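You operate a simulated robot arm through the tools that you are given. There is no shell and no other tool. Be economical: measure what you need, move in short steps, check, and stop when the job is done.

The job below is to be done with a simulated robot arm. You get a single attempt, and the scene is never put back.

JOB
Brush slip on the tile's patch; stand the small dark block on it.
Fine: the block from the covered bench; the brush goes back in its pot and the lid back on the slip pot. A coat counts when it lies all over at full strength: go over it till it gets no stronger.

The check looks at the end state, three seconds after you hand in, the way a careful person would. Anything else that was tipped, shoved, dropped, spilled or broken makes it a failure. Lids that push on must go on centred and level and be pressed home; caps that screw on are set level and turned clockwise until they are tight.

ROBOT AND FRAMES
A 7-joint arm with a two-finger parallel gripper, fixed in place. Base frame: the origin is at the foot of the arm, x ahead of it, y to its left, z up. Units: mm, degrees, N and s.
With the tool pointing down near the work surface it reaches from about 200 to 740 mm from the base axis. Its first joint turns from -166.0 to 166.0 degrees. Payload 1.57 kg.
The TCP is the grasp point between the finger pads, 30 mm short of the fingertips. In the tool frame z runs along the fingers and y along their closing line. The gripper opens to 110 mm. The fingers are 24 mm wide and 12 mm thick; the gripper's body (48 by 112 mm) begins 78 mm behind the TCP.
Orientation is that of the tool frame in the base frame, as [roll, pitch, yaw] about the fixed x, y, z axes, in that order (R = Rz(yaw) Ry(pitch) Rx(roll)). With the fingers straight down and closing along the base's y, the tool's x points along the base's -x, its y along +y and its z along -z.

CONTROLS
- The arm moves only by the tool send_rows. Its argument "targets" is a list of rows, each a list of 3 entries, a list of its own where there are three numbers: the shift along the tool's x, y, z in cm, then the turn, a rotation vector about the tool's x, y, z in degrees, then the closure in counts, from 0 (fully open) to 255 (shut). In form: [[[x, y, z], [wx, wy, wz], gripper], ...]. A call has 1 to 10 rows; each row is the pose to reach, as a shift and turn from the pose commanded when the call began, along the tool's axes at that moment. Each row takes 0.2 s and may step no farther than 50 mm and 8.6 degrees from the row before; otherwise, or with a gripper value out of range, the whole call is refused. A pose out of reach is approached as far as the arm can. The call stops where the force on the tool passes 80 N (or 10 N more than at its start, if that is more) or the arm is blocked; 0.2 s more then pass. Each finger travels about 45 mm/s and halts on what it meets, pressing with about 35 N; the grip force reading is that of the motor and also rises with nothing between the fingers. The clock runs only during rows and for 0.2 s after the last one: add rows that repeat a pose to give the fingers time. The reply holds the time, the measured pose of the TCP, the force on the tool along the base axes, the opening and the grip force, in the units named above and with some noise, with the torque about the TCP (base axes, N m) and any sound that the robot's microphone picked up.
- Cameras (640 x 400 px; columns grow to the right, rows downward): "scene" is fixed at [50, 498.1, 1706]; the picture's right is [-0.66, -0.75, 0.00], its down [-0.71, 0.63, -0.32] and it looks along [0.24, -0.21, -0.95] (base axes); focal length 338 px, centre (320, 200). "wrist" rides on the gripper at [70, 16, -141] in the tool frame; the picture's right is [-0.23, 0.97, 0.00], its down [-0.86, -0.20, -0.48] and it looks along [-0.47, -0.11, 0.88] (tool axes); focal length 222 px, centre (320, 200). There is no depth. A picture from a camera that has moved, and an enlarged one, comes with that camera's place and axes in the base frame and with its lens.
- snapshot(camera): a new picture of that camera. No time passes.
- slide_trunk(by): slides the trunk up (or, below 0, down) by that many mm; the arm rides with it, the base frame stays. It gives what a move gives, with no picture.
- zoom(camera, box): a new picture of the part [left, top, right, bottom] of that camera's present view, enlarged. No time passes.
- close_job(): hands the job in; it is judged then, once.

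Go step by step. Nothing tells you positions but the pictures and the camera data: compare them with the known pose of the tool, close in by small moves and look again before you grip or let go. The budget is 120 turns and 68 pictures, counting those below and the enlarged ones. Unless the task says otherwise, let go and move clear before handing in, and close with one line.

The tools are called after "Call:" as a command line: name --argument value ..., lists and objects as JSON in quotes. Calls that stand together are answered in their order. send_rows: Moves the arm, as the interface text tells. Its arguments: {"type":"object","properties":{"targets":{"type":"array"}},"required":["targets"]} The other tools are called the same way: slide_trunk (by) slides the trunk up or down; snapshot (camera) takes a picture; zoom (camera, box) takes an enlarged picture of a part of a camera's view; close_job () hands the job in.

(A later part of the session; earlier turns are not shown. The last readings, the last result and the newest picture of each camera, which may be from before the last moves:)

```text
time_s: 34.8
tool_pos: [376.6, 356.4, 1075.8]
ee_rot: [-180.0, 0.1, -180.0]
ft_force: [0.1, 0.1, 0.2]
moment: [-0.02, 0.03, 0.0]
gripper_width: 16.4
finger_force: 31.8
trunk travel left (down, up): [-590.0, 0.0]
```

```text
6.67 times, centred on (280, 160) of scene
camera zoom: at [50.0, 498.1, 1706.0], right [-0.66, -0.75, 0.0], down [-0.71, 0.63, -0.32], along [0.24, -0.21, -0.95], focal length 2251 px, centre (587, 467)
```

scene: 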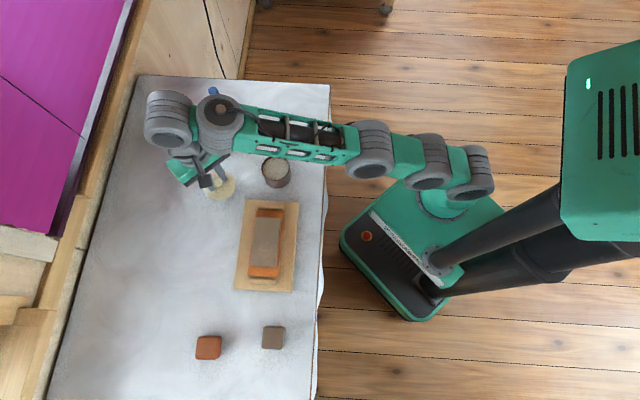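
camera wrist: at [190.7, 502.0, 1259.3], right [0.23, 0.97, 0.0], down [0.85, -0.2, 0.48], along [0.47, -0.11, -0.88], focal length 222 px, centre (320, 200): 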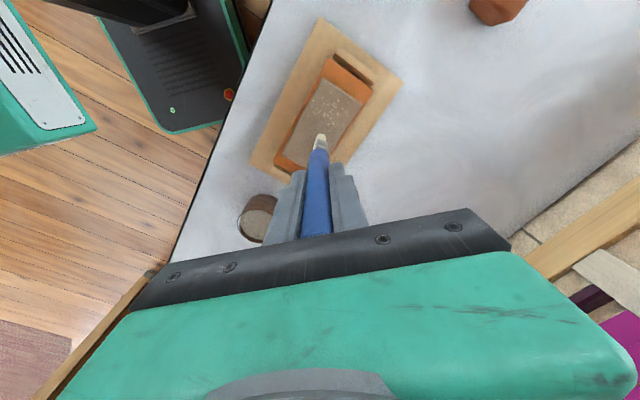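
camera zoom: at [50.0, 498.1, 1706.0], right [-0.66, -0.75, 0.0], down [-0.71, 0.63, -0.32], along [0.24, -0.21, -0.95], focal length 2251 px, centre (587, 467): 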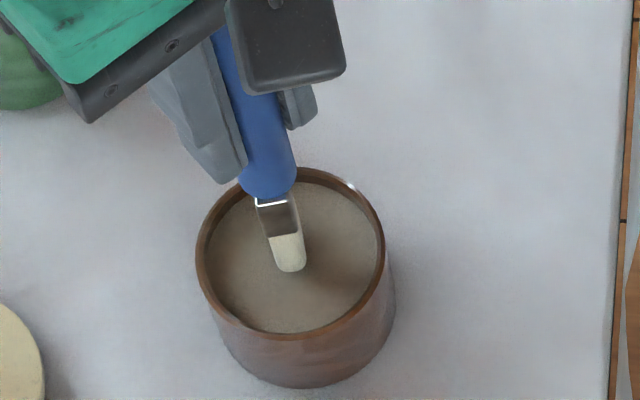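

The brush has slid up several mm in the grip. I'll continue down gently until first contact.

Call:
send_rows --targets '[[[0, 0, 0.3], [0, 0, 0], 255], [[0, 0, 0.3], [0, 0, 0], 255]]'

Call:
send_rows --targets '[[[0, 0, 0.3], [0, 0, 0], 255], [[0, 0, 0.3], [0, 0, 0], 255]]'

Call:
send_rows --targets '[[[0, 0, 0.2], [0, 0, 0], 255], [[0, 0, 0.2], [0, 0, 0], 255]]'

```text
time_s: 35.4
tool_pos: [376.2, 357.1, 1074.2]
ee_rot: [-179.9, 0.0, -180.0]
ft_force: [-0.9, -0.5, -0.5]
moment: [0.0, -0.02, -0.03]
gripper_width: 16.5
finger_force: 32.4
trunk travel left (down, up): [-590.0, 0.0]
```

```text
time_s: 36.0
tool_pos: [375.7, 358.2, 1071.0]
ee_rot: [179.9, 0.0, -180.0]
ft_force: [0.4, 0.9, 0.4]
moment: [-0.01, -0.01, 0.0]
gripper_width: 16.9
finger_force: 31.7
trunk travel left (down, up): [-590.0, 0.0]
```

```text
time_s: 36.6
tool_pos: [375.0, 358.0, 1069.9]
ee_rot: [-179.9, 0.0, 180.0]
ft_force: [0.6, 0.1, -0.5]
moment: [0.0, 0.0, 0.01]
gripper_width: 16.6
finger_force: 31.7
trunk travel left (down, up): [-590.0, 0.0]
```

Call:
zoom --camera "scene" --box '[250, 130, 310, 190]'

Call:
snapshot --camera "wrist"

```text
6.67 times, centred on (280, 160) of scene
camera zoom: at [50.0, 498.1, 1706.0], right [-0.66, -0.75, 0.0], down [-0.71, 0.63, -0.32], along [0.24, -0.21, -0.95], focal length 2251 px, centre (587, 467)
```

zoom: 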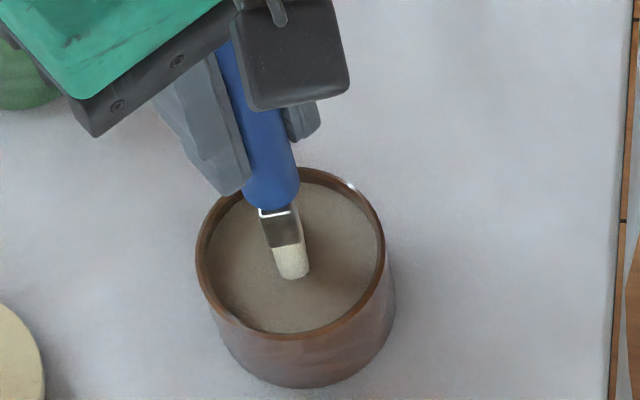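

```text
25 pictures are left
camera wrist: at [306.8, 374.4, 1210.7], right [0.23, 0.97, 0.0], down [0.86, -0.2, 0.48], along [0.47, -0.11, -0.88], focal length 222 px, centre (320, 200)
```

wrist: 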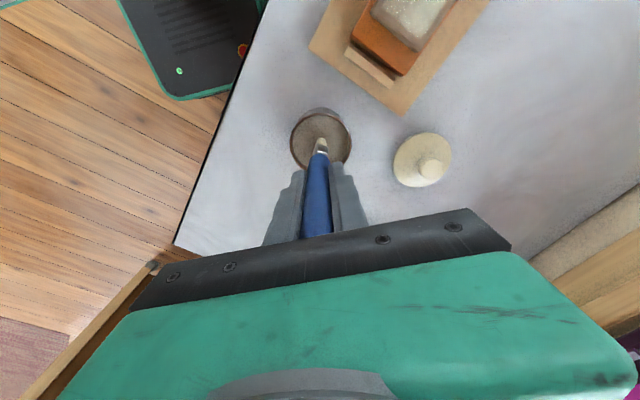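

The tip is almost on the slip: the brush slid up about 16 mm in the grip. I'll touch lightly now.

Call:
send_rows --targets '[[[0, 0, 0.15], [0, 0, 0], 255], [[0, 0, 0.2], [0, 0, 0], 255]]'

```text
time_s: 37.2
tool_pos: [376.2, 358.8, 1067.8]
ee_rot: [-180.0, 0.0, 180.0]
ft_force: [-0.1, -0.5, 1.9]
moment: [-0.04, 0.02, 0.0]
gripper_width: 16.5
finger_force: 32.1
trunk travel left (down, up): [-590.0, 0.0]
```

Light contact at 1067.8. I'll stir briefly, lift, and move over the patch centre to just above contact.

Call:
send_rows --targets '[[[0, 0, 0.1], [0, 0, 0], 255], [[0.8, 0, 0.1], [0, 0, 0], 255], [[-0.5, 0.5, 0.1], [0, 0, 0], 255], [[0, 0, 0.1], [0, 0, 0], 255], [[0, 0, -3], [0, 0, 0], 255], [[0, 0, -5.5], [0, 0, 0], 255], [[3.2, 3.58, -5.5], [0, 0, 0], 255], [[6.4, 7.16, -5.5], [0, 0, 0], 255], [[9.6, 10.74, -5.5], [0, 0, 0], 255], [[9.6, 10.74, -1.5], [0, 0, 0], 255]]'

Call:
send_rows --targets '[[[0, 0, 0.8], [0, 0, 0], 255], [[0, 0, 1.4], [0, 0, 0], 255], [[0, 0, 1.6], [0, 0, 0], 255]]'

```text
time_s: 39.4
tool_pos: [278.0, 467.3, 1083.4]
ee_rot: [179.9, 0.0, 179.9]
ft_force: [0.3, -0.4, 0.0]
moment: [-0.02, -0.01, 0.02]
gripper_width: 16.7
finger_force: 31.6
trunk travel left (down, up): [-590.0, 0.0]
```

```text
time_s: 40.2
tool_pos: [280.0, 466.4, 1074.7]
ee_rot: [179.2, 0.4, -179.9]
ft_force: [-1.9, -3.6, 53.5]
moment: [-0.5, 0.22, 0.01]
gripper_width: 16.7
finger_force: 32.0
trunk travel left (down, up): [-590.0, 0.0]
```

That's 53 N, too much, and contact came earlier than expected. I'll back off at once and look.

Call:
send_rows --targets '[[[0, 0, -0.8], [0, 0, 0], 255], [[0, 0, -2], [0, 0, 0], 255]]'

Call:
snapshot --camera "wrist"

Call:
zoom --camera "scene" --box '[240, 195, 300, 285]'

```text
time_s: 40.8
tool_pos: [279.6, 464.2, 1082.8]
ee_rot: [-179.7, -0.2, 180.0]
ft_force: [0.4, 0.0, -0.3]
moment: [-0.02, 0.03, -0.06]
gripper_width: 16.7
finger_force: 31.7
trunk travel left (down, up): [-590.0, 0.0]
```

```text
24 pictures are left
camera wrist: at [211.2, 481.7, 1224.1], right [0.23, 0.97, -0.01], down [0.86, -0.2, 0.48], along [0.46, -0.12, -0.88], focal length 222 px, centre (320, 200)
```

wrist: 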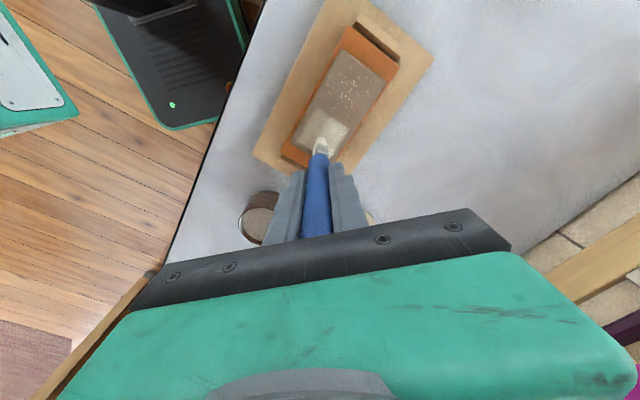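

```text
4.44 times, centred on (270, 240) of scene
camera zoom: at [50.0, 498.1, 1706.0], right [-0.66, -0.75, 0.0], down [-0.71, 0.63, -0.32], along [0.24, -0.21, -0.95], focal length 1501 px, centre (542, 22)
```

zoom: 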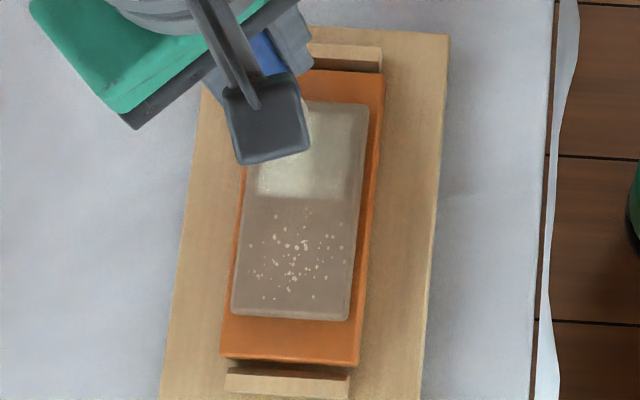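

The brush slid to a stable, shorter hold, with tile contact expected near TCP z 1075. I'll approach it gently in small steps.

Call:
send_rows --targets '[[[0, 0, 0.3], [0, 0, 0], 255], [[0, 0, 0.5], [0, 0, 0], 255], [[0, 0, 0.5], [0, 0, 0], 255]]'

Call:
send_rows --targets '[[[0, 0, 0.2], [0, 0, 0], 255], [[0, 0, 0.2], [0, 0, 0], 255]]'

```text
time_s: 41.6
tool_pos: [279.6, 465.2, 1081.5]
ee_rot: [-180.0, 0.0, -179.9]
ft_force: [-0.5, -0.4, -0.4]
moment: [0.0, 0.01, 0.03]
gripper_width: 16.6
finger_force: 32.0
trunk travel left (down, up): [-590.0, 0.0]
```

```text
time_s: 42.2
tool_pos: [280.8, 465.4, 1080.0]
ee_rot: [179.9, 0.0, -180.0]
ft_force: [-0.3, -0.4, -0.3]
moment: [0.01, 0.02, 0.0]
gripper_width: 16.7
finger_force: 31.6
trunk travel left (down, up): [-590.0, 0.0]
```

Call:
send_rows --targets '[[[0, 0, 0.2], [0, 0, 0], 255], [[0, 0, 0.25], [0, 0, 0], 255]]'

Call:
send_rows --targets '[[[0, 0, 0.1], [0, 0, 0], 255], [[0, 0, 0.15], [0, 0, 0], 255]]'

```text
time_s: 42.8
tool_pos: [281.1, 465.6, 1076.6]
ee_rot: [180.0, -0.1, -180.0]
ft_force: [0.8, -0.7, -0.4]
moment: [0.01, 0.0, 0.0]
gripper_width: 16.5
finger_force: 31.8
trunk travel left (down, up): [-590.0, 0.0]
```

```text
time_s: 43.4
tool_pos: [280.6, 465.3, 1075.7]
ee_rot: [180.0, 0.0, -179.9]
ft_force: [-0.8, 0.1, -0.4]
moment: [0.02, -0.02, 0.02]
gripper_width: 16.7
finger_force: 32.0
trunk travel left (down, up): [-590.0, 0.0]
```

Call:
send_rows --targets '[[[0, 0, 0.15], [0, 0, 0], 255], [[0, 0, 0.2], [0, 0, 0], 255]]'

Call:
send_rows --targets '[[[0, 0, 0.1], [0, 0, 0], 255], [[0, 0, 0.2], [0, 0, 0], 255]]'

```text
time_s: 44.0
tool_pos: [280.3, 464.3, 1075.1]
ee_rot: [179.9, 0.1, 180.0]
ft_force: [1.1, -1.1, 11.8]
moment: [-0.21, -0.15, -0.03]
gripper_width: 16.3
finger_force: 32.0
trunk travel left (down, up): [-590.0, 0.0]
```

```text
time_s: 44.6
tool_pos: [280.4, 465.7, 1074.8]
ee_rot: [179.6, 0.1, -180.0]
ft_force: [0.5, -2.2, 26.2]
moment: [-0.35, -0.06, 0.01]
gripper_width: 16.7
finger_force: 31.8
trunk travel left (down, up): [-590.0, 0.0]
```

Contact is at about 1075. I'll ease to roughly 12 N and sweep the whole patch in five lanes.

Call:
send_rows --targets '[[[2.62, 0.08, -0.15], [0, 0, 0], 255], [[-0.06, -2.62, -0.15], [0, 0, 0], 255], [[-0.7, -1.98, -0.15], [0, 0, 0], 255], [[1.98, 0.72, -0.15], [0, 0, 0], 255], [[1.34, 1.35, -0.15], [0, 0, 0], 255], [[-1.34, -1.35, -0.15], [0, 0, 0], 255], [[-1.98, -0.72, -0.15], [0, 0, 0], 255], [[0.7, 1.98, -0.15], [0, 0, 0], 255], [[0.06, 2.62, -0.15], [0, 0, 0], 255], [[-2.62, -0.08, -0.15], [0, 0, 0], 255]]'

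Call:
send_rows --targets '[[[0, 0, -1], [0, 0, 0], 255], [[-0.5, -2, -5], [0, 0, 0], 255], [[-2.2, -6, -5], [0, 0, 0], 255], [[-4.5, -9, -5], [0, 0, 0], 255], [[-7, -10.66, -5], [0, 0, 0], 255], [[-7, -10.66, -3], [0, 0, 0], 255]]'

Call:
zoom --camera "scene" --box '[240, 195, 300, 285]'

```text
time_s: 46.8
tool_pos: [307.7, 463.6, 1074.3]
ee_rot: [179.8, 0.0, 179.9]
ft_force: [1.6, -2.0, 17.4]
moment: [-0.15, -0.08, 0.03]
gripper_width: 16.6
finger_force: 31.4
trunk travel left (down, up): [-590.0, 0.0]
```

```text
time_s: 48.2
tool_pos: [376.0, 357.9, 1104.1]
ee_rot: [180.0, -0.1, 180.0]
ft_force: [-0.1, -0.6, -0.4]
moment: [-0.03, 0.01, 0.0]
gripper_width: 16.5
finger_force: 32.2
trunk travel left (down, up): [-590.0, 0.0]
```

```text
4.44 times, centred on (270, 240) of scene
camera zoom: at [50.0, 498.1, 1706.0], right [-0.66, -0.75, 0.0], down [-0.71, 0.63, -0.32], along [0.24, -0.21, -0.95], focal length 1501 px, centre (542, 22)
```

zoom: 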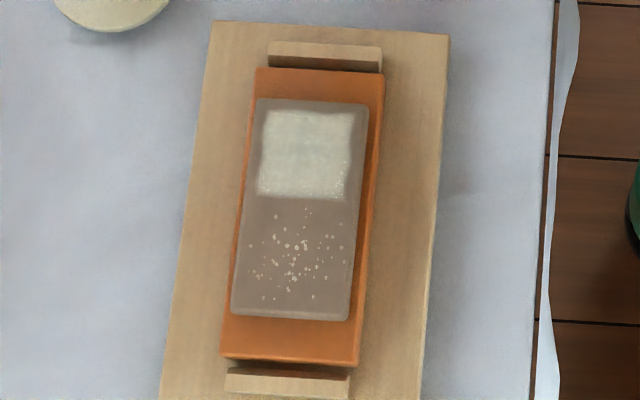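

The coat is stronger and evenly spread. I'll dip again lightly and repeat until it no longer changes.

Call:
send_rows --targets '[[[0, 0, 2], [0, 0, 0], 255], [[0, 0, 3.4], [0, 0, 0], 255], [[0, 0, 3.7], [0, 0, 0], 255]]'

Call:
send_rows --targets '[[[0, 0, 0.1], [0, 0, 0], 255], [[0, 0, 0.15], [0, 0, 0], 255]]'

```text
time_s: 49.0
tool_pos: [375.3, 359.7, 1066.7]
ee_rot: [179.8, 0.0, 180.0]
ft_force: [-0.3, -1.5, 6.7]
moment: [-0.13, 0.08, -0.02]
gripper_width: 16.4
finger_force: 32.0
trunk travel left (down, up): [-590.0, 0.0]
```

```text
time_s: 49.6
tool_pos: [376.7, 358.2, 1066.6]
ee_rot: [179.8, 0.3, 180.0]
ft_force: [-2.3, 0.0, 18.5]
moment: [-0.08, 0.14, -0.05]
gripper_width: 16.7
finger_force: 32.4
trunk travel left (down, up): [-590.0, 0.0]
```

Call:
send_rows --targets '[[[0.8, 0, -0.05], [0, 0, 0], 255], [[-0.5, 0.6, -0.05], [0, 0, 0], 255], [[0, 0, -0.05], [0, 0, 0], 255], [[0, 0, -3], [0, 0, 0], 255], [[0, 0, -5], [0, 0, 0], 255], [[3, 2.7, -5], [0, 0, 0], 255], [[6, 5.4, -5], [0, 0, 0], 255], [[9.1, 8.1, -5], [0, 0, 0], 255], [[12.24, 10.82, -5], [0, 0, 0], 255], [[12.24, 10.82, -1.5], [0, 0, 0], 255]]'

Call:
send_rows --targets '[[[0, 0, 0.6], [0, 0, 0], 255], [[-2.68, -2.7, 0.6], [0, 0, 0], 255], [[-3.32, -2.06, 0.6], [0, 0, 0], 255], [[-0.64, 0.64, 0.6], [0, 0, 0], 255], [[-1.28, 1.27, 0.6], [0, 0, 0], 255], [[-3.96, -1.43, 0.6], [0, 0, 0], 255], [[-4.6, -0.8, 0.6], [0, 0, 0], 255], [[-1.92, 1.9, 0.6], [0, 0, 0], 255], [[-2.56, 2.54, 0.6], [0, 0, 0], 255], [[-5.24, -0.16, 0.6], [0, 0, 0], 255]]'

```text
time_s: 51.8
tool_pos: [253.8, 467.3, 1079.5]
ee_rot: [180.0, 0.0, 179.9]
ft_force: [-0.2, 0.9, -0.3]
moment: [-0.05, 0.03, -0.03]
gripper_width: 16.8
finger_force: 31.7
trunk travel left (down, up): [-590.0, 0.0]
```

```text
time_s: 54.0
tool_pos: [305.7, 464.5, 1075.1]
ee_rot: [179.8, 0.1, -180.0]
ft_force: [-0.5, -1.1, 21.0]
moment: [-0.02, 0.05, 0.08]
gripper_width: 16.5
finger_force: 32.1
trunk travel left (down, up): [-590.0, 0.0]
```

Now a cross-pass, then back to the jar for a look at the coat.

Call:
send_rows --targets '[[[2.56, -2.54, -0.05], [0, 0, 0], 255], [[3.23, -1.86, -0.05], [0, 0, 0], 255], [[0.67, 0.68, -0.05], [0, 0, 0], 255], [[1.34, 1.35, -0.05], [0, 0, 0], 255], [[3.9, -1.19, -0.05], [0, 0, 0], 255], [[4.57, -0.52, -0.05], [0, 0, 0], 255], [[2.01, 2.02, -0.05], [0, 0, 0], 255], [[2.68, 2.7, -0.05], [0, 0, 0], 255], [[5.24, 0.16, -0.05], [0, 0, 0], 255], [[5.24, 0.16, -1.5], [0, 0, 0], 255]]'

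Call:
send_rows --targets '[[[0, 0, -3.5], [0, 0, 0], 255], [[-3, -2.7, -3.5], [0, 0, 0], 255], [[-6, -5.4, -3.5], [0, 0, 0], 255], [[-9.1, -8.1, -3.5], [0, 0, 0], 255], [[-12.24, -10.82, -3.5], [0, 0, 0], 255], [[-12.24, -10.82, -0.5], [0, 0, 0], 255], [[-12.24, -10.82, 1.2], [0, 0, 0], 255]]'

Call:
zoom --camera "scene" --box '[240, 195, 300, 285]'

```text
time_s: 56.2
tool_pos: [253.5, 467.0, 1089.2]
ee_rot: [-179.9, 0.0, -180.0]
ft_force: [-0.1, -0.2, -0.6]
moment: [0.01, 0.01, -0.03]
gripper_width: 16.7
finger_force: 31.7
trunk travel left (down, up): [-590.0, 0.0]
```

```text
time_s: 57.8
tool_pos: [375.3, 359.5, 1075.3]
ee_rot: [-180.0, 0.0, 179.9]
ft_force: [1.1, 0.5, 0.2]
moment: [-0.05, 0.01, 0.03]
gripper_width: 16.5
finger_force: 32.2
trunk travel left (down, up): [-590.0, 0.0]
```

```text
4.44 times, centred on (270, 240) of scene
camera zoom: at [50.0, 498.1, 1706.0], right [-0.66, -0.75, 0.0], down [-0.71, 0.63, -0.32], along [0.24, -0.21, -0.95], focal length 1501 px, centre (542, 22)
```

zoom: 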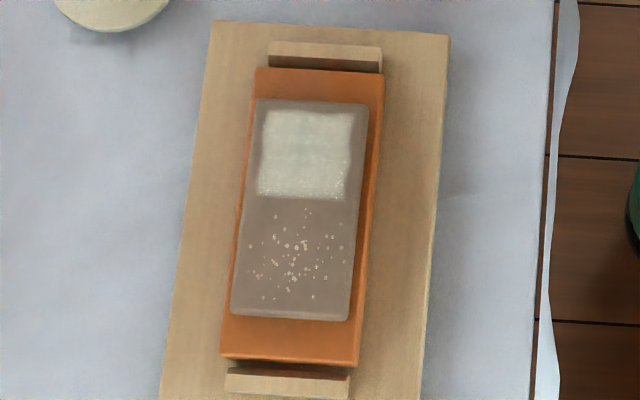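

It's almost unchanged from the last pass. One more dip and full pass will confirm saturation.

Call:
send_rows --targets '[[[0, 0, 0.7], [0, 0, 0], 255], [[0, 0, 0.9], [0, 0, 0], 255], [[0, 0, 0.95], [0, 0, 0], 255]]'

```text
time_s: 58.6
tool_pos: [376.5, 357.6, 1067.3]
ee_rot: [179.9, 0.0, -180.0]
ft_force: [-0.9, -0.9, 4.9]
moment: [-0.09, 0.16, -0.03]
gripper_width: 16.5
finger_force: 31.6
trunk travel left (down, up): [-590.0, 0.0]
```

Call:
send_rows --targets '[[[0.8, 0, 0.05], [0, 0, 0], 255], [[-0.5, 0.6, 0.05], [0, 0, 0], 255], [[0, 0, 0.05], [0, 0, 0], 255], [[0, 0, -3], [0, 0, 0], 255], [[0, 0, -5], [0, 0, 0], 255], [[3, 2.7, -5], [0, 0, 0], 255], [[6, 5.4, -5], [0, 0, 0], 255], [[9.1, 8.1, -5], [0, 0, 0], 255], [[12.24, 10.82, -5], [0, 0, 0], 255], [[12.24, 10.82, -1.5], [0, 0, 0], 255]]'

Call:
send_rows --targets '[[[0, 0, 0.67], [0, 0, 0], 255], [[-2.68, -2.7, 0.67], [0, 0, 0], 255], [[-3.32, -2.06, 0.67], [0, 0, 0], 255], [[-0.64, 0.64, 0.67], [0, 0, 0], 255], [[-1.28, 1.27, 0.67], [0, 0, 0], 255], [[-3.96, -1.43, 0.67], [0, 0, 0], 255], [[-4.6, -0.8, 0.67], [0, 0, 0], 255], [[-1.92, 1.9, 0.67], [0, 0, 0], 255], [[-2.56, 2.54, 0.67], [0, 0, 0], 255], [[-5.24, -0.16, 0.67], [0, 0, 0], 255]]'

Call:
send_rows --targets '[[[2.56, -2.54, -0.05], [0, 0, 0], 255], [[3.23, -1.86, -0.05], [0, 0, 0], 255], [[0.67, 0.68, -0.05], [0, 0, 0], 255], [[1.34, 1.35, -0.05], [0, 0, 0], 255], [[3.9, -1.19, -0.05], [0, 0, 0], 255], [[4.57, -0.52, -0.05], [0, 0, 0], 255], [[2.01, 2.02, -0.05], [0, 0, 0], 255], [[2.68, 2.7, -0.05], [0, 0, 0], 255], [[5.24, 0.16, -0.05], [0, 0, 0], 255], [[5.24, 0.16, -1.5], [0, 0, 0], 255]]'

Call:
send_rows --targets '[[[0, 0, -3.5], [0, 0, 0], 255], [[-3, -2.7, -3.5], [0, 0, 0], 255], [[-6, -5.4, -3.5], [0, 0, 0], 255], [[-9.1, -8.1, -3.5], [0, 0, 0], 255], [[-12.24, -10.82, -3.5], [0, 0, 0], 255]]'

Call:
zoom --camera "scene" --box '[240, 195, 300, 285]'

```text
time_s: 60.8
tool_pos: [255.2, 465.4, 1080.8]
ee_rot: [-179.9, 0.0, 180.0]
ft_force: [0.3, -0.4, -0.2]
moment: [-0.05, 0.0, 0.0]
gripper_width: 16.6
finger_force: 32.1
trunk travel left (down, up): [-590.0, 0.0]
```

```text
time_s: 63.0
tool_pos: [305.9, 464.3, 1074.8]
ee_rot: [179.9, 0.1, -180.0]
ft_force: [0.5, -2.3, 13.0]
moment: [-0.14, 0.01, 0.06]
gripper_width: 16.5
finger_force: 31.8
trunk travel left (down, up): [-590.0, 0.0]
```

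```text
time_s: 65.2
tool_pos: [252.6, 467.7, 1091.0]
ee_rot: [180.0, 0.1, -180.0]
ft_force: [0.1, -0.5, -0.1]
moment: [-0.01, -0.03, -0.03]
gripper_width: 16.4
finger_force: 31.9
trunk travel left (down, up): [-590.0, 0.0]
```

```text
time_s: 66.4
tool_pos: [376.7, 356.2, 1124.9]
ee_rot: [-180.0, -0.1, 180.0]
ft_force: [-0.5, 0.3, -0.5]
moment: [0.01, 0.04, 0.04]
gripper_width: 16.3
finger_force: 31.9
trunk travel left (down, up): [-590.0, 0.0]
```

```text
4.44 times, centred on (270, 240) of scene
camera zoom: at [50.0, 498.1, 1706.0], right [-0.66, -0.75, 0.0], down [-0.71, 0.63, -0.32], along [0.24, -0.21, -0.95], focal length 1501 px, centre (542, 22)
```

zoom: 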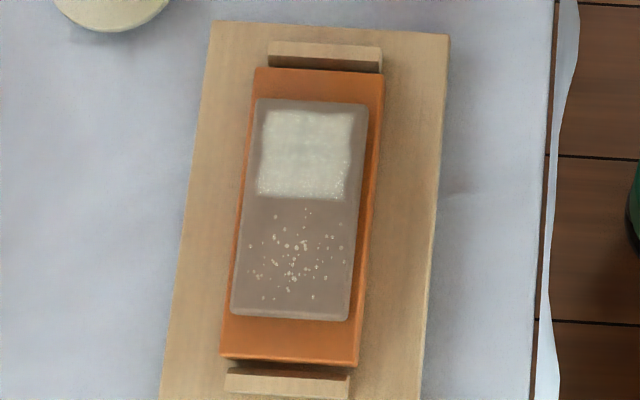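

The coat is unchanged, so it is at full strength. Now I'll take the brush back over its pot.

Call:
send_rows --targets '[[[0, 0, -3.5], [0, 0, 0], 255], [[-4, 0.4, -3.5], [0, 0, 0], 255], [[-8, 0.8, -3.5], [0, 0, 0], 255], [[-12, 1.2, -3.5], [0, 0, 0], 255], [[-15.6, 1.5, -3.5], [0, 0, 0], 255]]'

Call:
zoom --camera "scene" --box '[190, 75, 280, 155]'

Call:
snapshot --camera "wrist"

```text
time_s: 67.6
tool_pos: [535.1, 373.9, 1159.8]
ee_rot: [-180.0, -0.1, 180.0]
ft_force: [1.0, 1.1, -0.9]
moment: [-0.03, 0.03, 0.02]
gripper_width: 16.4
finger_force: 31.7
trunk travel left (down, up): [-590.0, 0.0]
```

```text
5.00 times, centred on (235, 115) of scene
camera zoom: at [50.0, 498.1, 1706.0], right [-0.66, -0.75, 0.0], down [-0.71, 0.63, -0.32], along [0.24, -0.21, -0.95], focal length 1688 px, centre (745, 625)
```

zoom: 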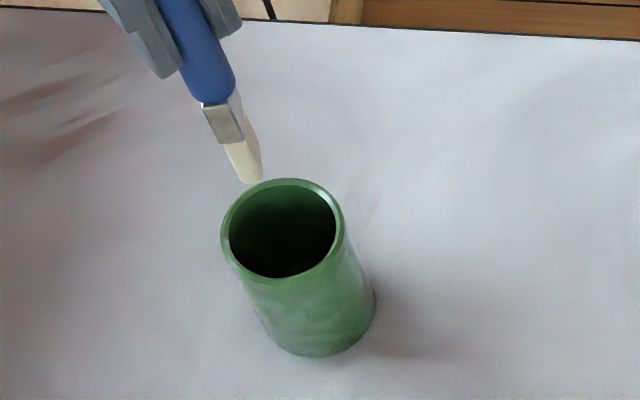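

```text
18 pictures are left
camera wrist: at [465.9, 390.7, 1300.7], right [0.23, 0.97, 0.0], down [0.86, -0.2, 0.48], along [0.47, -0.11, -0.88], focal length 222 px, centre (320, 200)
```

wrist: 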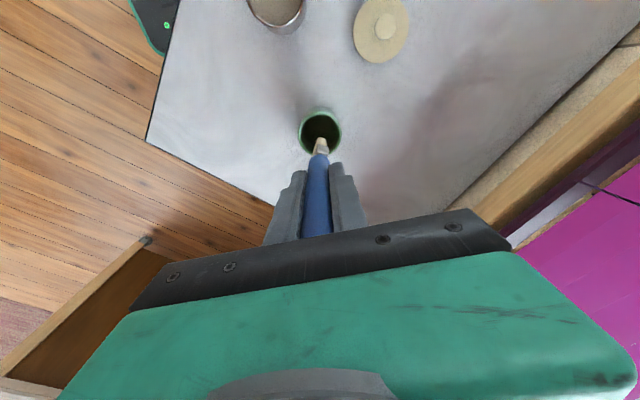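

The tip is at about (532, 376, 1031), just clear of the rim, and the brush now hangs nearly vertical. I'll shift 5 mm to centre it and lower it into the pot.

Call:
send_rows --targets '[[[0.5, 0, 0], [0, 0, 0], 255], [[0.5, 0, 3], [0, 0, 0], 255], [[0.5, 0, 6], [0, 0, 0], 255], [[0.5, 0, 9], [0, 0, 0], 255], [[0.5, 0, 10], [0, 0, 0], 255]]'

Call:
send_rows --targets '[[[0, 0, 0.3], [0, 0, 0], 255], [[0, 0, 0.6], [0, 0, 0], 255]]'

Call:
zoom --camera "scene" --box '[190, 75, 280, 155]'

```text
time_s: 68.8
tool_pos: [528.1, 373.0, 1058.5]
ee_rot: [179.9, 0.0, -180.0]
ft_force: [-0.7, 0.3, -1.0]
moment: [0.04, -0.01, -0.02]
gripper_width: 16.5
finger_force: 31.6
trunk travel left (down, up): [-590.0, 0.0]
```

```text
time_s: 69.4
tool_pos: [528.3, 373.0, 1053.9]
ee_rot: [179.9, 0.0, -179.9]
ft_force: [0.1, 0.8, -0.3]
moment: [0.03, -0.03, 0.06]
gripper_width: 16.4
finger_force: 31.3
trunk travel left (down, up): [-590.0, 0.0]
```

```text
5.00 times, centred on (235, 115) of scene
camera zoom: at [50.0, 498.1, 1706.0], right [-0.66, -0.75, 0.0], down [-0.71, 0.63, -0.32], along [0.24, -0.21, -0.95], focal length 1688 px, centre (745, 625)
```

zoom: 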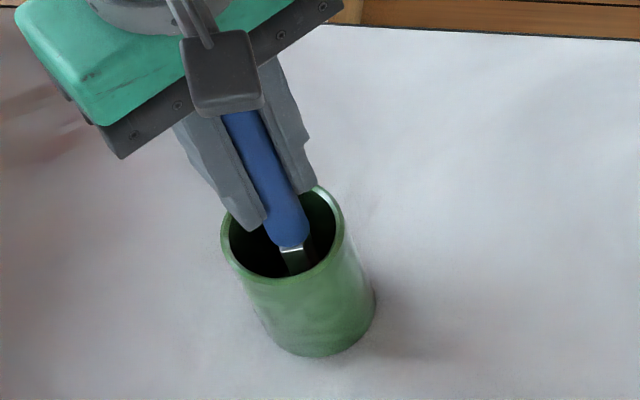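

Call:
send_rows --targets '[[[0, 0, 0.2], [0, 0, 0], 255], [[0, 0, 0.4], [0, 0, 0], 255]]'

Call:
send_rows --targets '[[[0, 0, 0.2], [0, 0, 0], 255], [[0, 0, 0.3], [0, 0, 0], 255]]'

```text
time_s: 70.0
tool_pos: [526.5, 371.9, 1051.1]
ee_rot: [179.9, 0.0, -179.9]
ft_force: [-0.5, -0.6, 0.5]
moment: [-0.03, -0.03, -0.02]
gripper_width: 16.5
finger_force: 32.2
trunk travel left (down, up): [-590.0, 0.0]
```

```text
time_s: 70.6
tool_pos: [527.3, 372.5, 1046.8]
ee_rot: [180.0, 0.0, -180.0]
ft_force: [-0.4, -0.2, -0.3]
moment: [0.01, -0.01, -0.01]
gripper_width: 16.5
finger_force: 31.9
trunk travel left (down, up): [-590.0, 0.0]
```

Call:
send_rows --targets '[[[0, 0, 0.2], [0, 0, 0], 255], [[0, 0, 0.4], [0, 0, 0], 255]]'

```text
time_s: 71.2
tool_pos: [528.1, 371.6, 1043.9]
ee_rot: [-179.9, 0.0, -179.9]
ft_force: [-0.5, -0.4, -1.0]
moment: [-0.01, 0.02, -0.01]
gripper_width: 16.5
finger_force: 31.7
trunk travel left (down, up): [-590.0, 0.0]
```

Call:
send_rows --targets '[[[0, 0, 0.2], [0, 0, 0], 255], [[0, 0, 0.4], [0, 0, 0], 255]]'

```text
time_s: 71.8
tool_pos: [526.8, 372.3, 1038.1]
ee_rot: [-180.0, 0.1, -180.0]
ft_force: [-0.2, 0.3, 0.3]
moment: [0.0, 0.0, 0.01]
gripper_width: 16.6
finger_force: 31.3
trunk travel left (down, up): [-590.0, 0.0]
```

Near the floor now. I'll release, let it settle, and rise clear.

Call:
send_rows --targets '[[[0, 0, 0], [0, 0, 0], 200], [[0, 0, 0], [0, 0, 0], 200], [[0, 0, 0], [0, 0, 0], 80], [[0, 0, 0], [0, 0, 0], 80], [[0, 0, 0], [0, 0, 0], 80], [[0, 0, -4], [0, 0, 0], 80], [[0, 0, -8], [0, 0, 0], 80], [[0, 0, -12.3], [0, 0, 0], 80]]'

Call:
snapshot --camera "wrist"

```text
time_s: 73.6
tool_pos: [529.4, 369.6, 1164.1]
ee_rot: [180.0, -0.1, -180.0]
ft_force: [-0.3, -0.2, -0.4]
moment: [-0.02, 0.0, 0.0]
gripper_width: 75.4
finger_force: 0.0
trunk travel left (down, up): [-590.0, 0.0]
```

```text
16 pictures are left
camera wrist: at [459.7, 387.4, 1304.9], right [0.23, 0.97, 0.0], down [0.86, -0.2, 0.48], along [0.47, -0.11, -0.88], focal length 222 px, centre (320, 200)
```

wrist: 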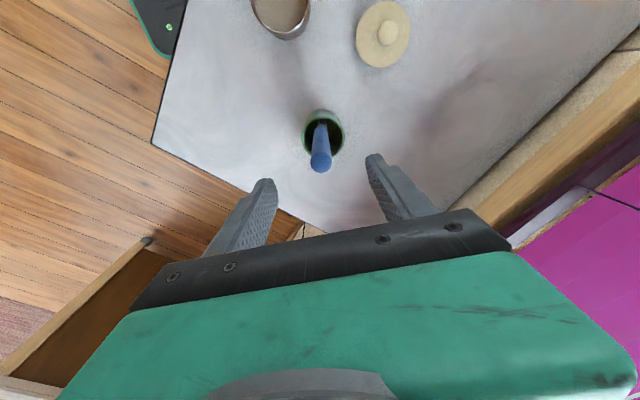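

The brush is back in its pot. Next is the lid, so I'll move above its knob.

Call:
send_rows --targets '[[[3.4, 3.85, 0], [0, 0, 0], 150], [[6.8, 7.7, 0], [0, 0, 0], 150], [[10.2, 11.5, 0], [0, 0, 0], 150], [[10.2, 11.5, 5], [0, 0, 0], 150], [[10.2, 11.5, 9.5], [0, 0, 0], 150], [[10.2, 11.5, 13.5], [0, 0, 0], 150]]'

Call:
snapshot --camera "wrist"

```text
refused: row 1 steps farther than a row can; nothing moved
```

```text
15 pictures are left
camera wrist: at [459.7, 387.4, 1304.9], right [0.23, 0.97, 0.0], down [0.86, -0.2, 0.48], along [0.47, -0.11, -0.88], focal length 222 px, centre (320, 200)
```

wrist: 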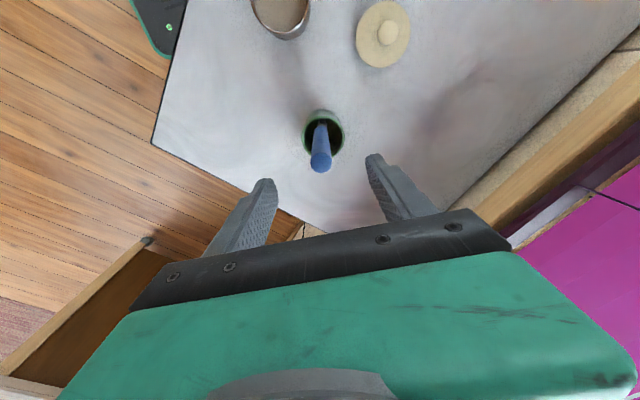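

Call:
send_rows --targets '[[[2.6, 2.9, 0], [0, 0, 0], 150], [[5.2, 5.8, 0], [0, 0, 0], 150], [[7.8, 8.7, 0], [0, 0, 0], 150], [[10.2, 11.5, 0], [0, 0, 0], 150], [[10.2, 11.5, 5], [0, 0, 0], 150], [[10.2, 11.5, 9.5], [0, 0, 0], 150], [[10.2, 11.5, 13.5], [0, 0, 0], 150]]'

Call:
snapshot --camera "wrist"

```text
time_s: 75.2
tool_pos: [424.3, 485.6, 1026.9]
ee_rot: [-179.9, 0.0, -179.9]
ft_force: [-0.4, 0.4, -0.1]
moment: [-0.01, 0.01, 0.03]
gripper_width: 45.5
finger_force: 0.1
trunk travel left (down, up): [-590.0, 0.0]
```

```text
14 pictures are left
camera wrist: at [355.4, 503.6, 1168.7], right [0.23, 0.97, 0.0], down [0.85, -0.2, 0.48], along [0.47, -0.11, -0.88], focal length 222 px, centre (320, 200)
```

wrist: 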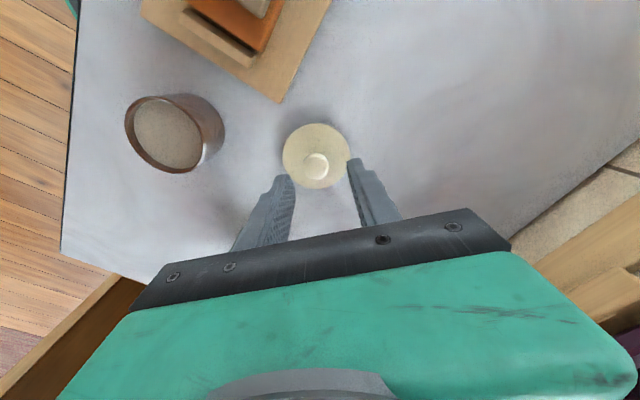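

The knob is centred at about (427.5, 485). I'll descend to the same height as before and grip it.

Call:
send_rows --targets '[[[-0.3, 0, 2.5], [0, 0, 0], 150], [[-0.3, 0, 4.8], [0, 0, 0], 150], [[-0.3, 0, 6.1], [0, 0, 0], 150], [[-0.3, 0, 6.1], [0, 0, 0], 150]]'

```text
time_s: 76.2
tool_pos: [429.6, 487.5, 967.6]
ee_rot: [-180.0, 0.0, -179.9]
ft_force: [0.3, 0.6, 0.3]
moment: [0.01, -0.01, -0.02]
gripper_width: 45.4
finger_force: 0.0
trunk travel left (down, up): [-590.0, 0.0]
```

Call:
send_rows --targets '[[[0.1, -0.1, 0.2], [0, 0, 0], 150], [[0.1, -0.1, 0.2], [0, 0, 0], 255], [[0.1, -0.1, 0.2], [0, 0, 0], 255], [[0.1, -0.1, 0.2], [0, 0, 0], 255], [[0.1, -0.1, 0.2], [0, 0, 0], 255]]'

Call:
zoom --camera "wrist" --box '[240, 90, 400, 250]'

```text
time_s: 77.4
tool_pos: [428.1, 484.9, 965.2]
ee_rot: [180.0, 0.0, -180.0]
ft_force: [-0.4, -0.4, 0.3]
moment: [0.03, -0.02, 0.01]
gripper_width: 24.4
finger_force: 35.2
trunk travel left (down, up): [-590.0, 0.0]
```

```text
2.50 times, centred on (320, 170) of wrist
camera zoom: at [358.9, 502.3, 1106.7], right [0.23, 0.97, 0.0], down [0.86, -0.2, 0.48], along [0.47, -0.11, -0.88], focal length 555 px, centre (320, 275)
```

zoom: 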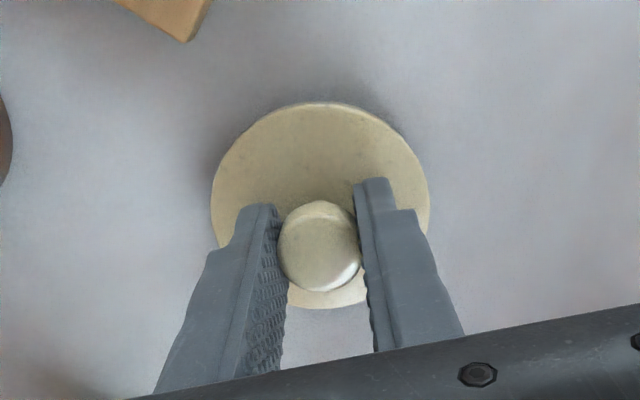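

The lid is gripped squarely. I'll lift it, carry it back over the jar and stop just above the rim.

Call:
send_rows --targets '[[[0, 0, -4], [0, 0, 0], 255], [[0, 0, -8], [0, 0, 0], 255], [[1.5, -3.2, -8], [0, 0, 0], 255], [[3, -6.4, -8], [0, 0, 0], 255], [[4.5, -9.6, -8], [0, 0, 0], 255], [[5.91, -12.65, -8], [0, 0, 0], 255], [[5.91, -12.65, -6], [0, 0, 0], 255], [[5.91, -12.65, -6], [0, 0, 0], 255]]'

Call:
zoom --camera "scene" --box '[245, 120, 315, 190]'

```text
time_s: 79.2
tool_pos: [369.2, 360.5, 1024.2]
ee_rot: [-179.9, 0.0, -180.0]
ft_force: [-0.2, -0.2, 0.0]
moment: [0.02, -0.01, 0.02]
gripper_width: 24.3
finger_force: 34.1
trunk travel left (down, up): [-590.0, 0.0]
```

```text
5.71 times, centred on (280, 155) of scene
camera zoom: at [50.0, 498.1, 1706.0], right [-0.66, -0.75, 0.0], down [-0.71, 0.63, -0.32], along [0.24, -0.21, -0.95], focal length 1929 px, centre (549, 457)
```

zoom: 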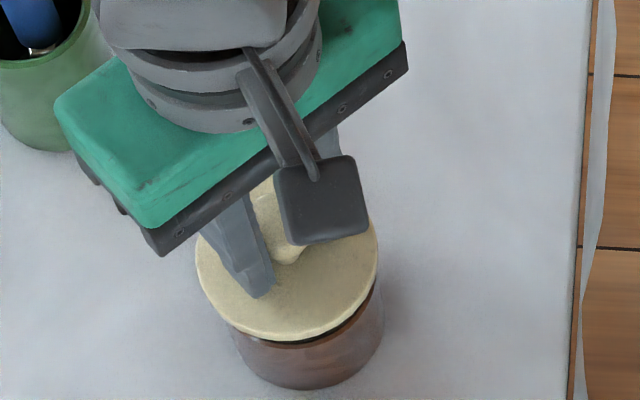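

It's aligned as far as I can see. I'll lower it onto the rim in small steps.

Call:
send_rows --targets '[[[0, -0.08, 0.5], [0, 0, 0], 255], [[0, -0.08, 1.0], [0, 0, 0], 255], [[0, -0.08, 1.2], [0, 0, 0], 255]]'

```text
time_s: 80.0
tool_pos: [366.9, 360.7, 1013.1]
ee_rot: [-180.0, 0.0, -180.0]
ft_force: [-0.9, 0.5, -0.3]
moment: [0.0, 0.02, 0.0]
gripper_width: 24.4
finger_force: 34.8
trunk travel left (down, up): [-590.0, 0.0]
```

Call:
send_rows --targets '[[[-0.05, -0.12, 0.2], [0, 0, 0], 255], [[-0.05, -0.12, 0.4], [0, 0, 0], 255], [[-0.05, -0.12, 0.5], [0, 0, 0], 255]]'

Call:
zoom --camera "scene" --box '[245, 120, 315, 190]'

```text
time_s: 80.8
tool_pos: [370.2, 359.8, 1008.7]
ee_rot: [179.9, 0.1, -180.0]
ft_force: [-2.2, 3.8, 5.7]
moment: [0.01, 0.02, -0.02]
gripper_width: 24.3
finger_force: 35.4
trunk travel left (down, up): [-590.0, 0.0]
heard: snap
```

```text
5.71 times, centred on (280, 155) of scene
camera zoom: at [50.0, 498.1, 1706.0], right [-0.66, -0.75, 0.0], down [-0.71, 0.63, -0.32], along [0.24, -0.21, -0.95], focal length 1929 px, centre (549, 457)
```

zoom: 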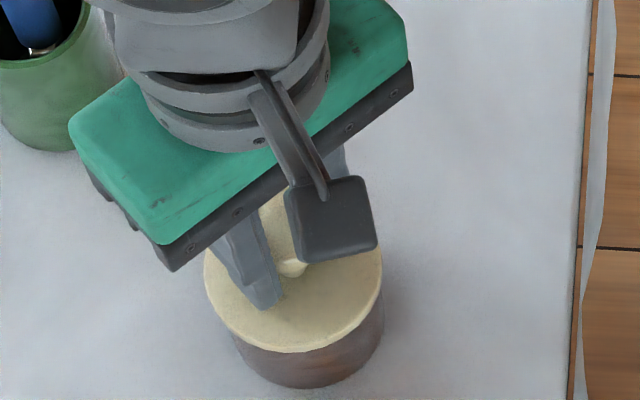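

A snap was heard and the lid sits on the jar at its original height. I'll press it a bit more to be sure, then release.

Call:
send_rows --targets '[[[0, -0.05, 0.2], [0, 0, 0], 255], [[0, -0.05, 0.35], [0, 0, 0], 255]]'

Call:
send_rows --targets '[[[0, 0, -0.35], [0, 0, 0], 255], [[0, 0, -0.35], [0, 0, 0], 150], [[0, 0, -0.35], [0, 0, 0], 150], [[0, 0, -1.5], [0, 0, 0], 150], [[0, 0, -5], [0, 0, 0], 150]]'

Call:
snapshot --camera "wrist"

```text
time_s: 81.4
tool_pos: [367.9, 358.9, 1009.0]
ee_rot: [179.6, 0.4, 179.9]
ft_force: [-0.4, 7.0, 30.6]
moment: [0.06, 0.35, 0.06]
gripper_width: 24.0
finger_force: 35.1
trunk travel left (down, up): [-590.0, 0.0]
```

```text
time_s: 82.6
tool_pos: [367.3, 356.9, 1051.9]
ee_rot: [-179.8, -0.1, 180.0]
ft_force: [0.4, 0.3, -0.2]
moment: [-0.01, 0.02, 0.0]
gripper_width: 45.5
finger_force: 0.1
trunk travel left (down, up): [-590.0, 0.0]
```

```text
10 pictures are left
camera wrist: at [299.1, 374.1, 1192.9], right [0.23, 0.97, 0.0], down [0.86, -0.2, 0.48], along [0.46, -0.11, -0.88], focal length 222 px, centre (320, 200)
```

wrist: 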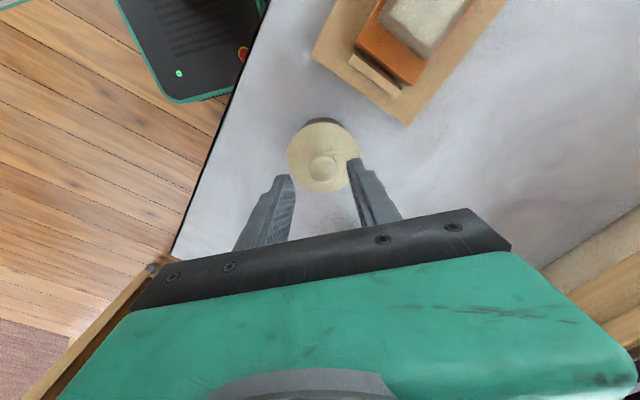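

The lid is seated level. The patch and the dark block both lie at 45°, so I'll travel to the block turning the gripper 45° on the way, with the fingers open.

Call:
send_rows --targets '[[[0, 0, -2], [0, 0, -5], 50], [[3.2, 2.7, -2], [0, 0, -10], 50], [[6.9, 5.8, -2], [0, 0, -15], 50], [[10.6, 9.0, -2], [0, 0, -20], 50], [[14.3, 12.1, -2], [0, 0, -25], 50], [[18, 15.2, -2], [0, 0, -30], 50], [[21.7, 18.4, -2], [0, 0, -35], 50], [[25.3, 21.5, -2], [0, 0, -40], 50], [[28.9, 24.5, -2], [0, 0, -45], 50]]'

Call:
snapshot --camera "wrist"

```text
time_s: 84.6
tool_pos: [79.5, 604.4, 1075.0]
ee_rot: [-179.9, 0.1, -134.9]
ft_force: [-0.1, -0.1, -0.5]
moment: [-0.02, 0.0, -0.01]
gripper_width: 88.3
finger_force: 0.1
trunk travel left (down, up): [-590.0, 0.0]
```

```text
9 pictures are left
camera wrist: at [18.6, 566.5, 1216.7], right [-0.53, 0.85, 0.0], down [0.75, 0.46, 0.48], along [0.41, 0.25, -0.88], focal length 222 px, centre (320, 200)
```

wrist: 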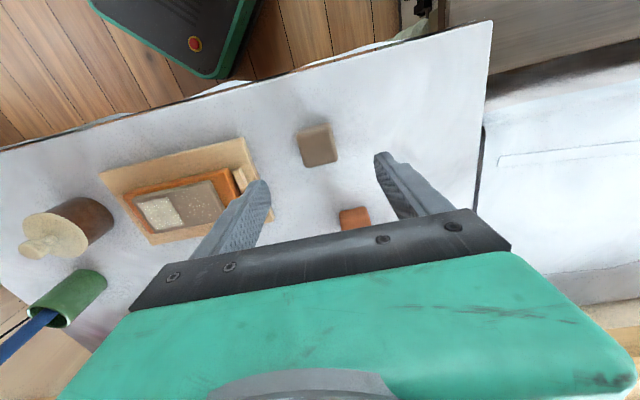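

The block is at about (81, 602), with its faces aligned to the fingers. I'll descend around it.

Call:
send_rows --targets '[[[0.06, -0.28, 3], [0, 0, 0], 50], [[0.06, -0.28, 6.5], [0, 0, 0], 50], [[0.06, -0.28, 9.5], [0, 0, 0], 50], [[0.06, -0.28, 11.5], [0, 0, 0], 50], [[0.06, -0.28, 12.7], [0, 0, 0], 50]]'

Call:
snapshot --camera "wrist"

```text
time_s: 85.8
tool_pos: [82.5, 601.2, 950.6]
ee_rot: [179.8, 0.2, -135.0]
ft_force: [-2.4, -2.8, 16.6]
moment: [-0.84, -0.38, -0.17]
gripper_width: 89.2
finger_force: 0.7
trunk travel left (down, up): [-590.0, 0.0]
```

```text
8 pictures are left
camera wrist: at [21.1, 562.6, 1091.3], right [-0.53, 0.85, 0.0], down [0.75, 0.46, 0.48], along [0.41, 0.26, -0.88], focal length 222 px, centre (320, 200)
```

wrist: 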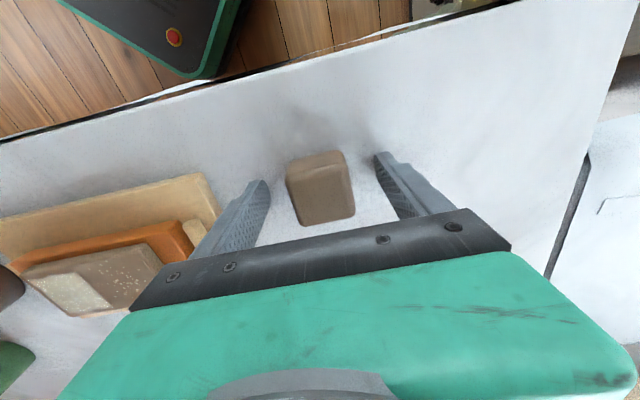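

The fingertips touched the bench, so it is at about z 921, and the block is centred between them. I'll raise 6 mm and close.

Call:
send_rows --targets '[[[0, 0, -0.7], [0, 0, 0], 50], [[0, 0, -0.7], [0, 0, 0], 255], [[0, 0, -0.7], [0, 0, 0], 255], [[0, 0, -0.7], [0, 0, 0], 255], [[0, 0, -0.7], [0, 0, 0], 255], [[0, 0, -0.7], [0, 0, 0], 255]]'

```text
time_s: 87.2
tool_pos: [81.4, 599.9, 953.7]
ee_rot: [180.0, -0.1, -135.1]
ft_force: [0.1, 0.3, 0.4]
moment: [0.01, 0.0, 0.02]
gripper_width: 43.7
finger_force: 34.9
trunk travel left (down, up): [-590.0, 0.0]
```

The block is gripped, 43.7 mm wide. I'll lift it and carry it over the patch.

Call:
send_rows --targets '[[[0, 0, -4], [0, 0, 0], 255], [[0, 0, -8], [0, 0, 0], 255], [[-0.8, -4.5, -8], [0, 0, 0], 255], [[-1.6, -9, -8], [0, 0, 0], 255], [[-2.4, -13.5, -8], [0, 0, 0], 255], [[-3.2, -18, -8], [0, 0, 0], 255], [[-3.99, -22.45, -8], [0, 0, 0], 255], [[-3.99, -22.45, -6], [0, 0, 0], 255], [[-3.99, -22.45, -6], [0, 0, 0], 255]]'

Call:
zoom --camera "scene" --box '[235, 190, 305, 285]'

Call:
zoom --camera "wrist" --box '[240, 70, 420, 250]'

```text
time_s: 89.2
tool_pos: [268.2, 471.6, 1014.3]
ee_rot: [-180.0, 0.0, -135.0]
ft_force: [0.0, -0.4, -1.6]
moment: [-0.01, 0.03, -0.04]
gripper_width: 43.7
finger_force: 34.9
trunk travel left (down, up): [-590.0, 0.0]
```

```text
4.21 times, centred on (270, 238) of scene
camera zoom: at [50.0, 498.1, 1706.0], right [-0.66, -0.75, 0.0], down [-0.71, 0.63, -0.32], along [0.24, -0.21, -0.95], focal length 1422 px, centre (530, 42)
```

zoom: 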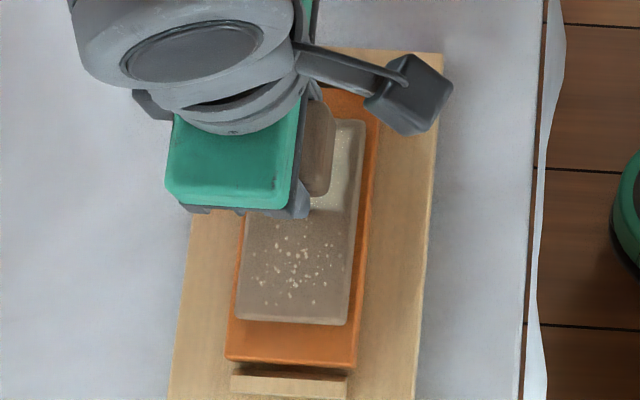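

```text
2.22 times, centred on (330, 160) of wrist
camera zoom: at [208.7, 433.2, 1155.9], right [-0.53, 0.85, 0.0], down [0.75, 0.46, 0.48], along [0.41, 0.25, -0.88], focal length 494 px, centre (298, 289)
```

zoom: 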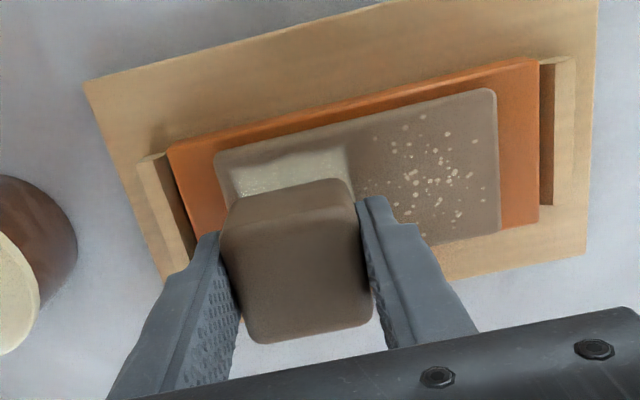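

The tile surface is at about z 950 and the patch centre at about (270, 470). I'll correct about 2 mm and lower toward contact.

Call:
send_rows --targets '[[[0.2, -0.13, 1], [0, 0, 0], 255], [[0.2, -0.13, 1.9], [0, 0, 0], 255], [[0.2, -0.13, 2.2], [0, 0, 0], 255]]'

Call:
zoom --camera "wrist" --box '[240, 70, 420, 250]'

```text
time_s: 90.0
tool_pos: [268.6, 468.7, 996.5]
ee_rot: [179.8, 0.5, -135.0]
ft_force: [-1.4, -2.5, 25.3]
moment: [-0.26, -0.05, 0.01]
gripper_width: 43.8
finger_force: 35.0
trunk travel left (down, up): [-590.0, 0.0]
```

```text
2.22 times, centred on (330, 160) of wrist
camera zoom: at [207.8, 430.1, 1137.4], right [-0.53, 0.85, 0.0], down [0.74, 0.46, 0.48], along [0.41, 0.26, -0.87], focal length 494 px, centre (298, 289)
```

zoom: 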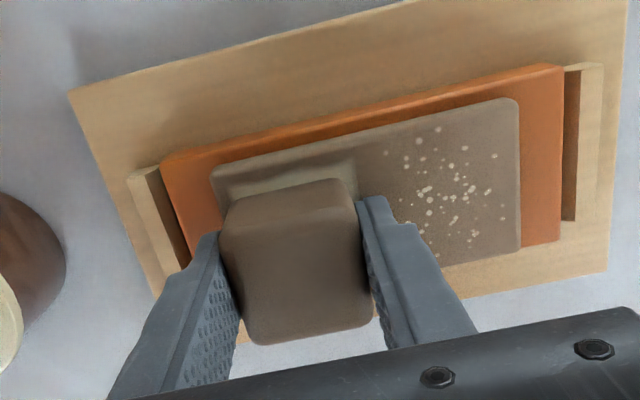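

Contact came at TCP z 996.5, so the tile is higher than I thought and the block sits about 3 mm too far in. I'll lift it a few mm, correct it and look.

Call:
send_rows --targets '[[[0, 0, -0.9], [0, 0, 0], 255], [[0.32, 0.18, -0.9], [0, 0, 0], 255], [[0.32, 0.18, -0.5], [0, 0, 0], 255]]'

Call:
zoom --camera "wrist" --box '[260, 100, 380, 220]'

```text
time_s: 90.8
tool_pos: [264.0, 467.4, 997.9]
ee_rot: [179.9, 0.0, -135.1]
ft_force: [0.8, -2.1, 3.4]
moment: [0.04, -0.07, -0.02]
gripper_width: 43.9
finger_force: 35.2
trunk travel left (down, up): [-590.0, 0.0]
```

```text
3.33 times, centred on (320, 160) of wrist
camera zoom: at [203.6, 429.1, 1138.1], right [-0.53, 0.85, 0.0], down [0.75, 0.46, 0.48], along [0.41, 0.25, -0.88], focal length 740 px, centre (320, 333)
```

zoom: 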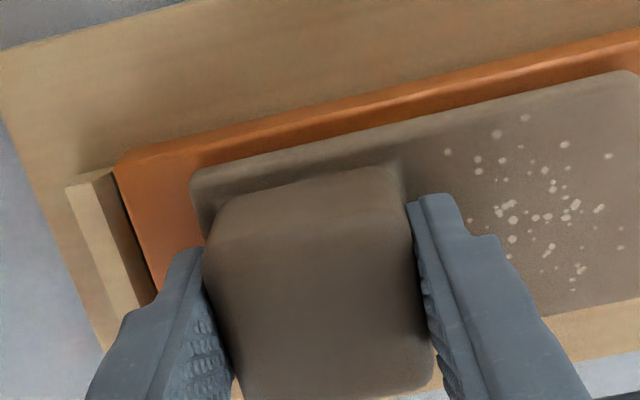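

The block is now centred on the coat and touching lightly. I'll press slightly, release with a small opening and rise straight up.

Call:
send_rows --targets '[[[0, 0, 0.1], [0, 0, 0], 255], [[0, 0, 0.1], [0, 0, 0], 255], [[0, 0, 0], [0, 0, 0], 116], [[0, 0, 0], [0, 0, 0], 116], [[0, 0, 0], [0, 0, 0], 116], [[0, 0, -2], [0, 0, 0], 116], [[0, 0, -6], [0, 0, 0], 116], [[0, 0, -10], [0, 0, 0], 116]]'

Call:
send_rows --targets '[[[2.5, 2.5, -3], [0, 0, 0], 50], [[5, 5, -3], [0, 0, 0], 50], [[7.5, 7.5, -3], [0, 0, 0], 50], [[10, 10, -3], [0, 0, 0], 50]]'

Call:
snapshot --camera "scene"

```text
time_s: 92.6
tool_pos: [264.8, 467.6, 1095.7]
ee_rot: [-180.0, 0.1, -135.0]
ft_force: [0.5, 0.3, -0.7]
moment: [0.01, -0.01, 0.0]
gripper_width: 59.7
finger_force: 0.1
trunk travel left (down, up): [-590.0, 0.0]
```

```text
time_s: 93.6
tool_pos: [119.3, 467.2, 1128.3]
ee_rot: [179.9, 0.0, -135.0]
ft_force: [0.6, 0.0, 1.0]
moment: [0.02, 0.0, 0.01]
gripper_width: 88.5
finger_force: 0.0
trunk travel left (down, up): [-590.0, 0.0]
```

```text
3 pictures are left
```

scene: 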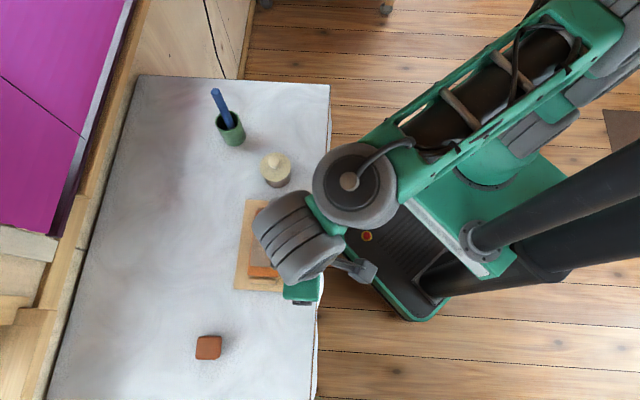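

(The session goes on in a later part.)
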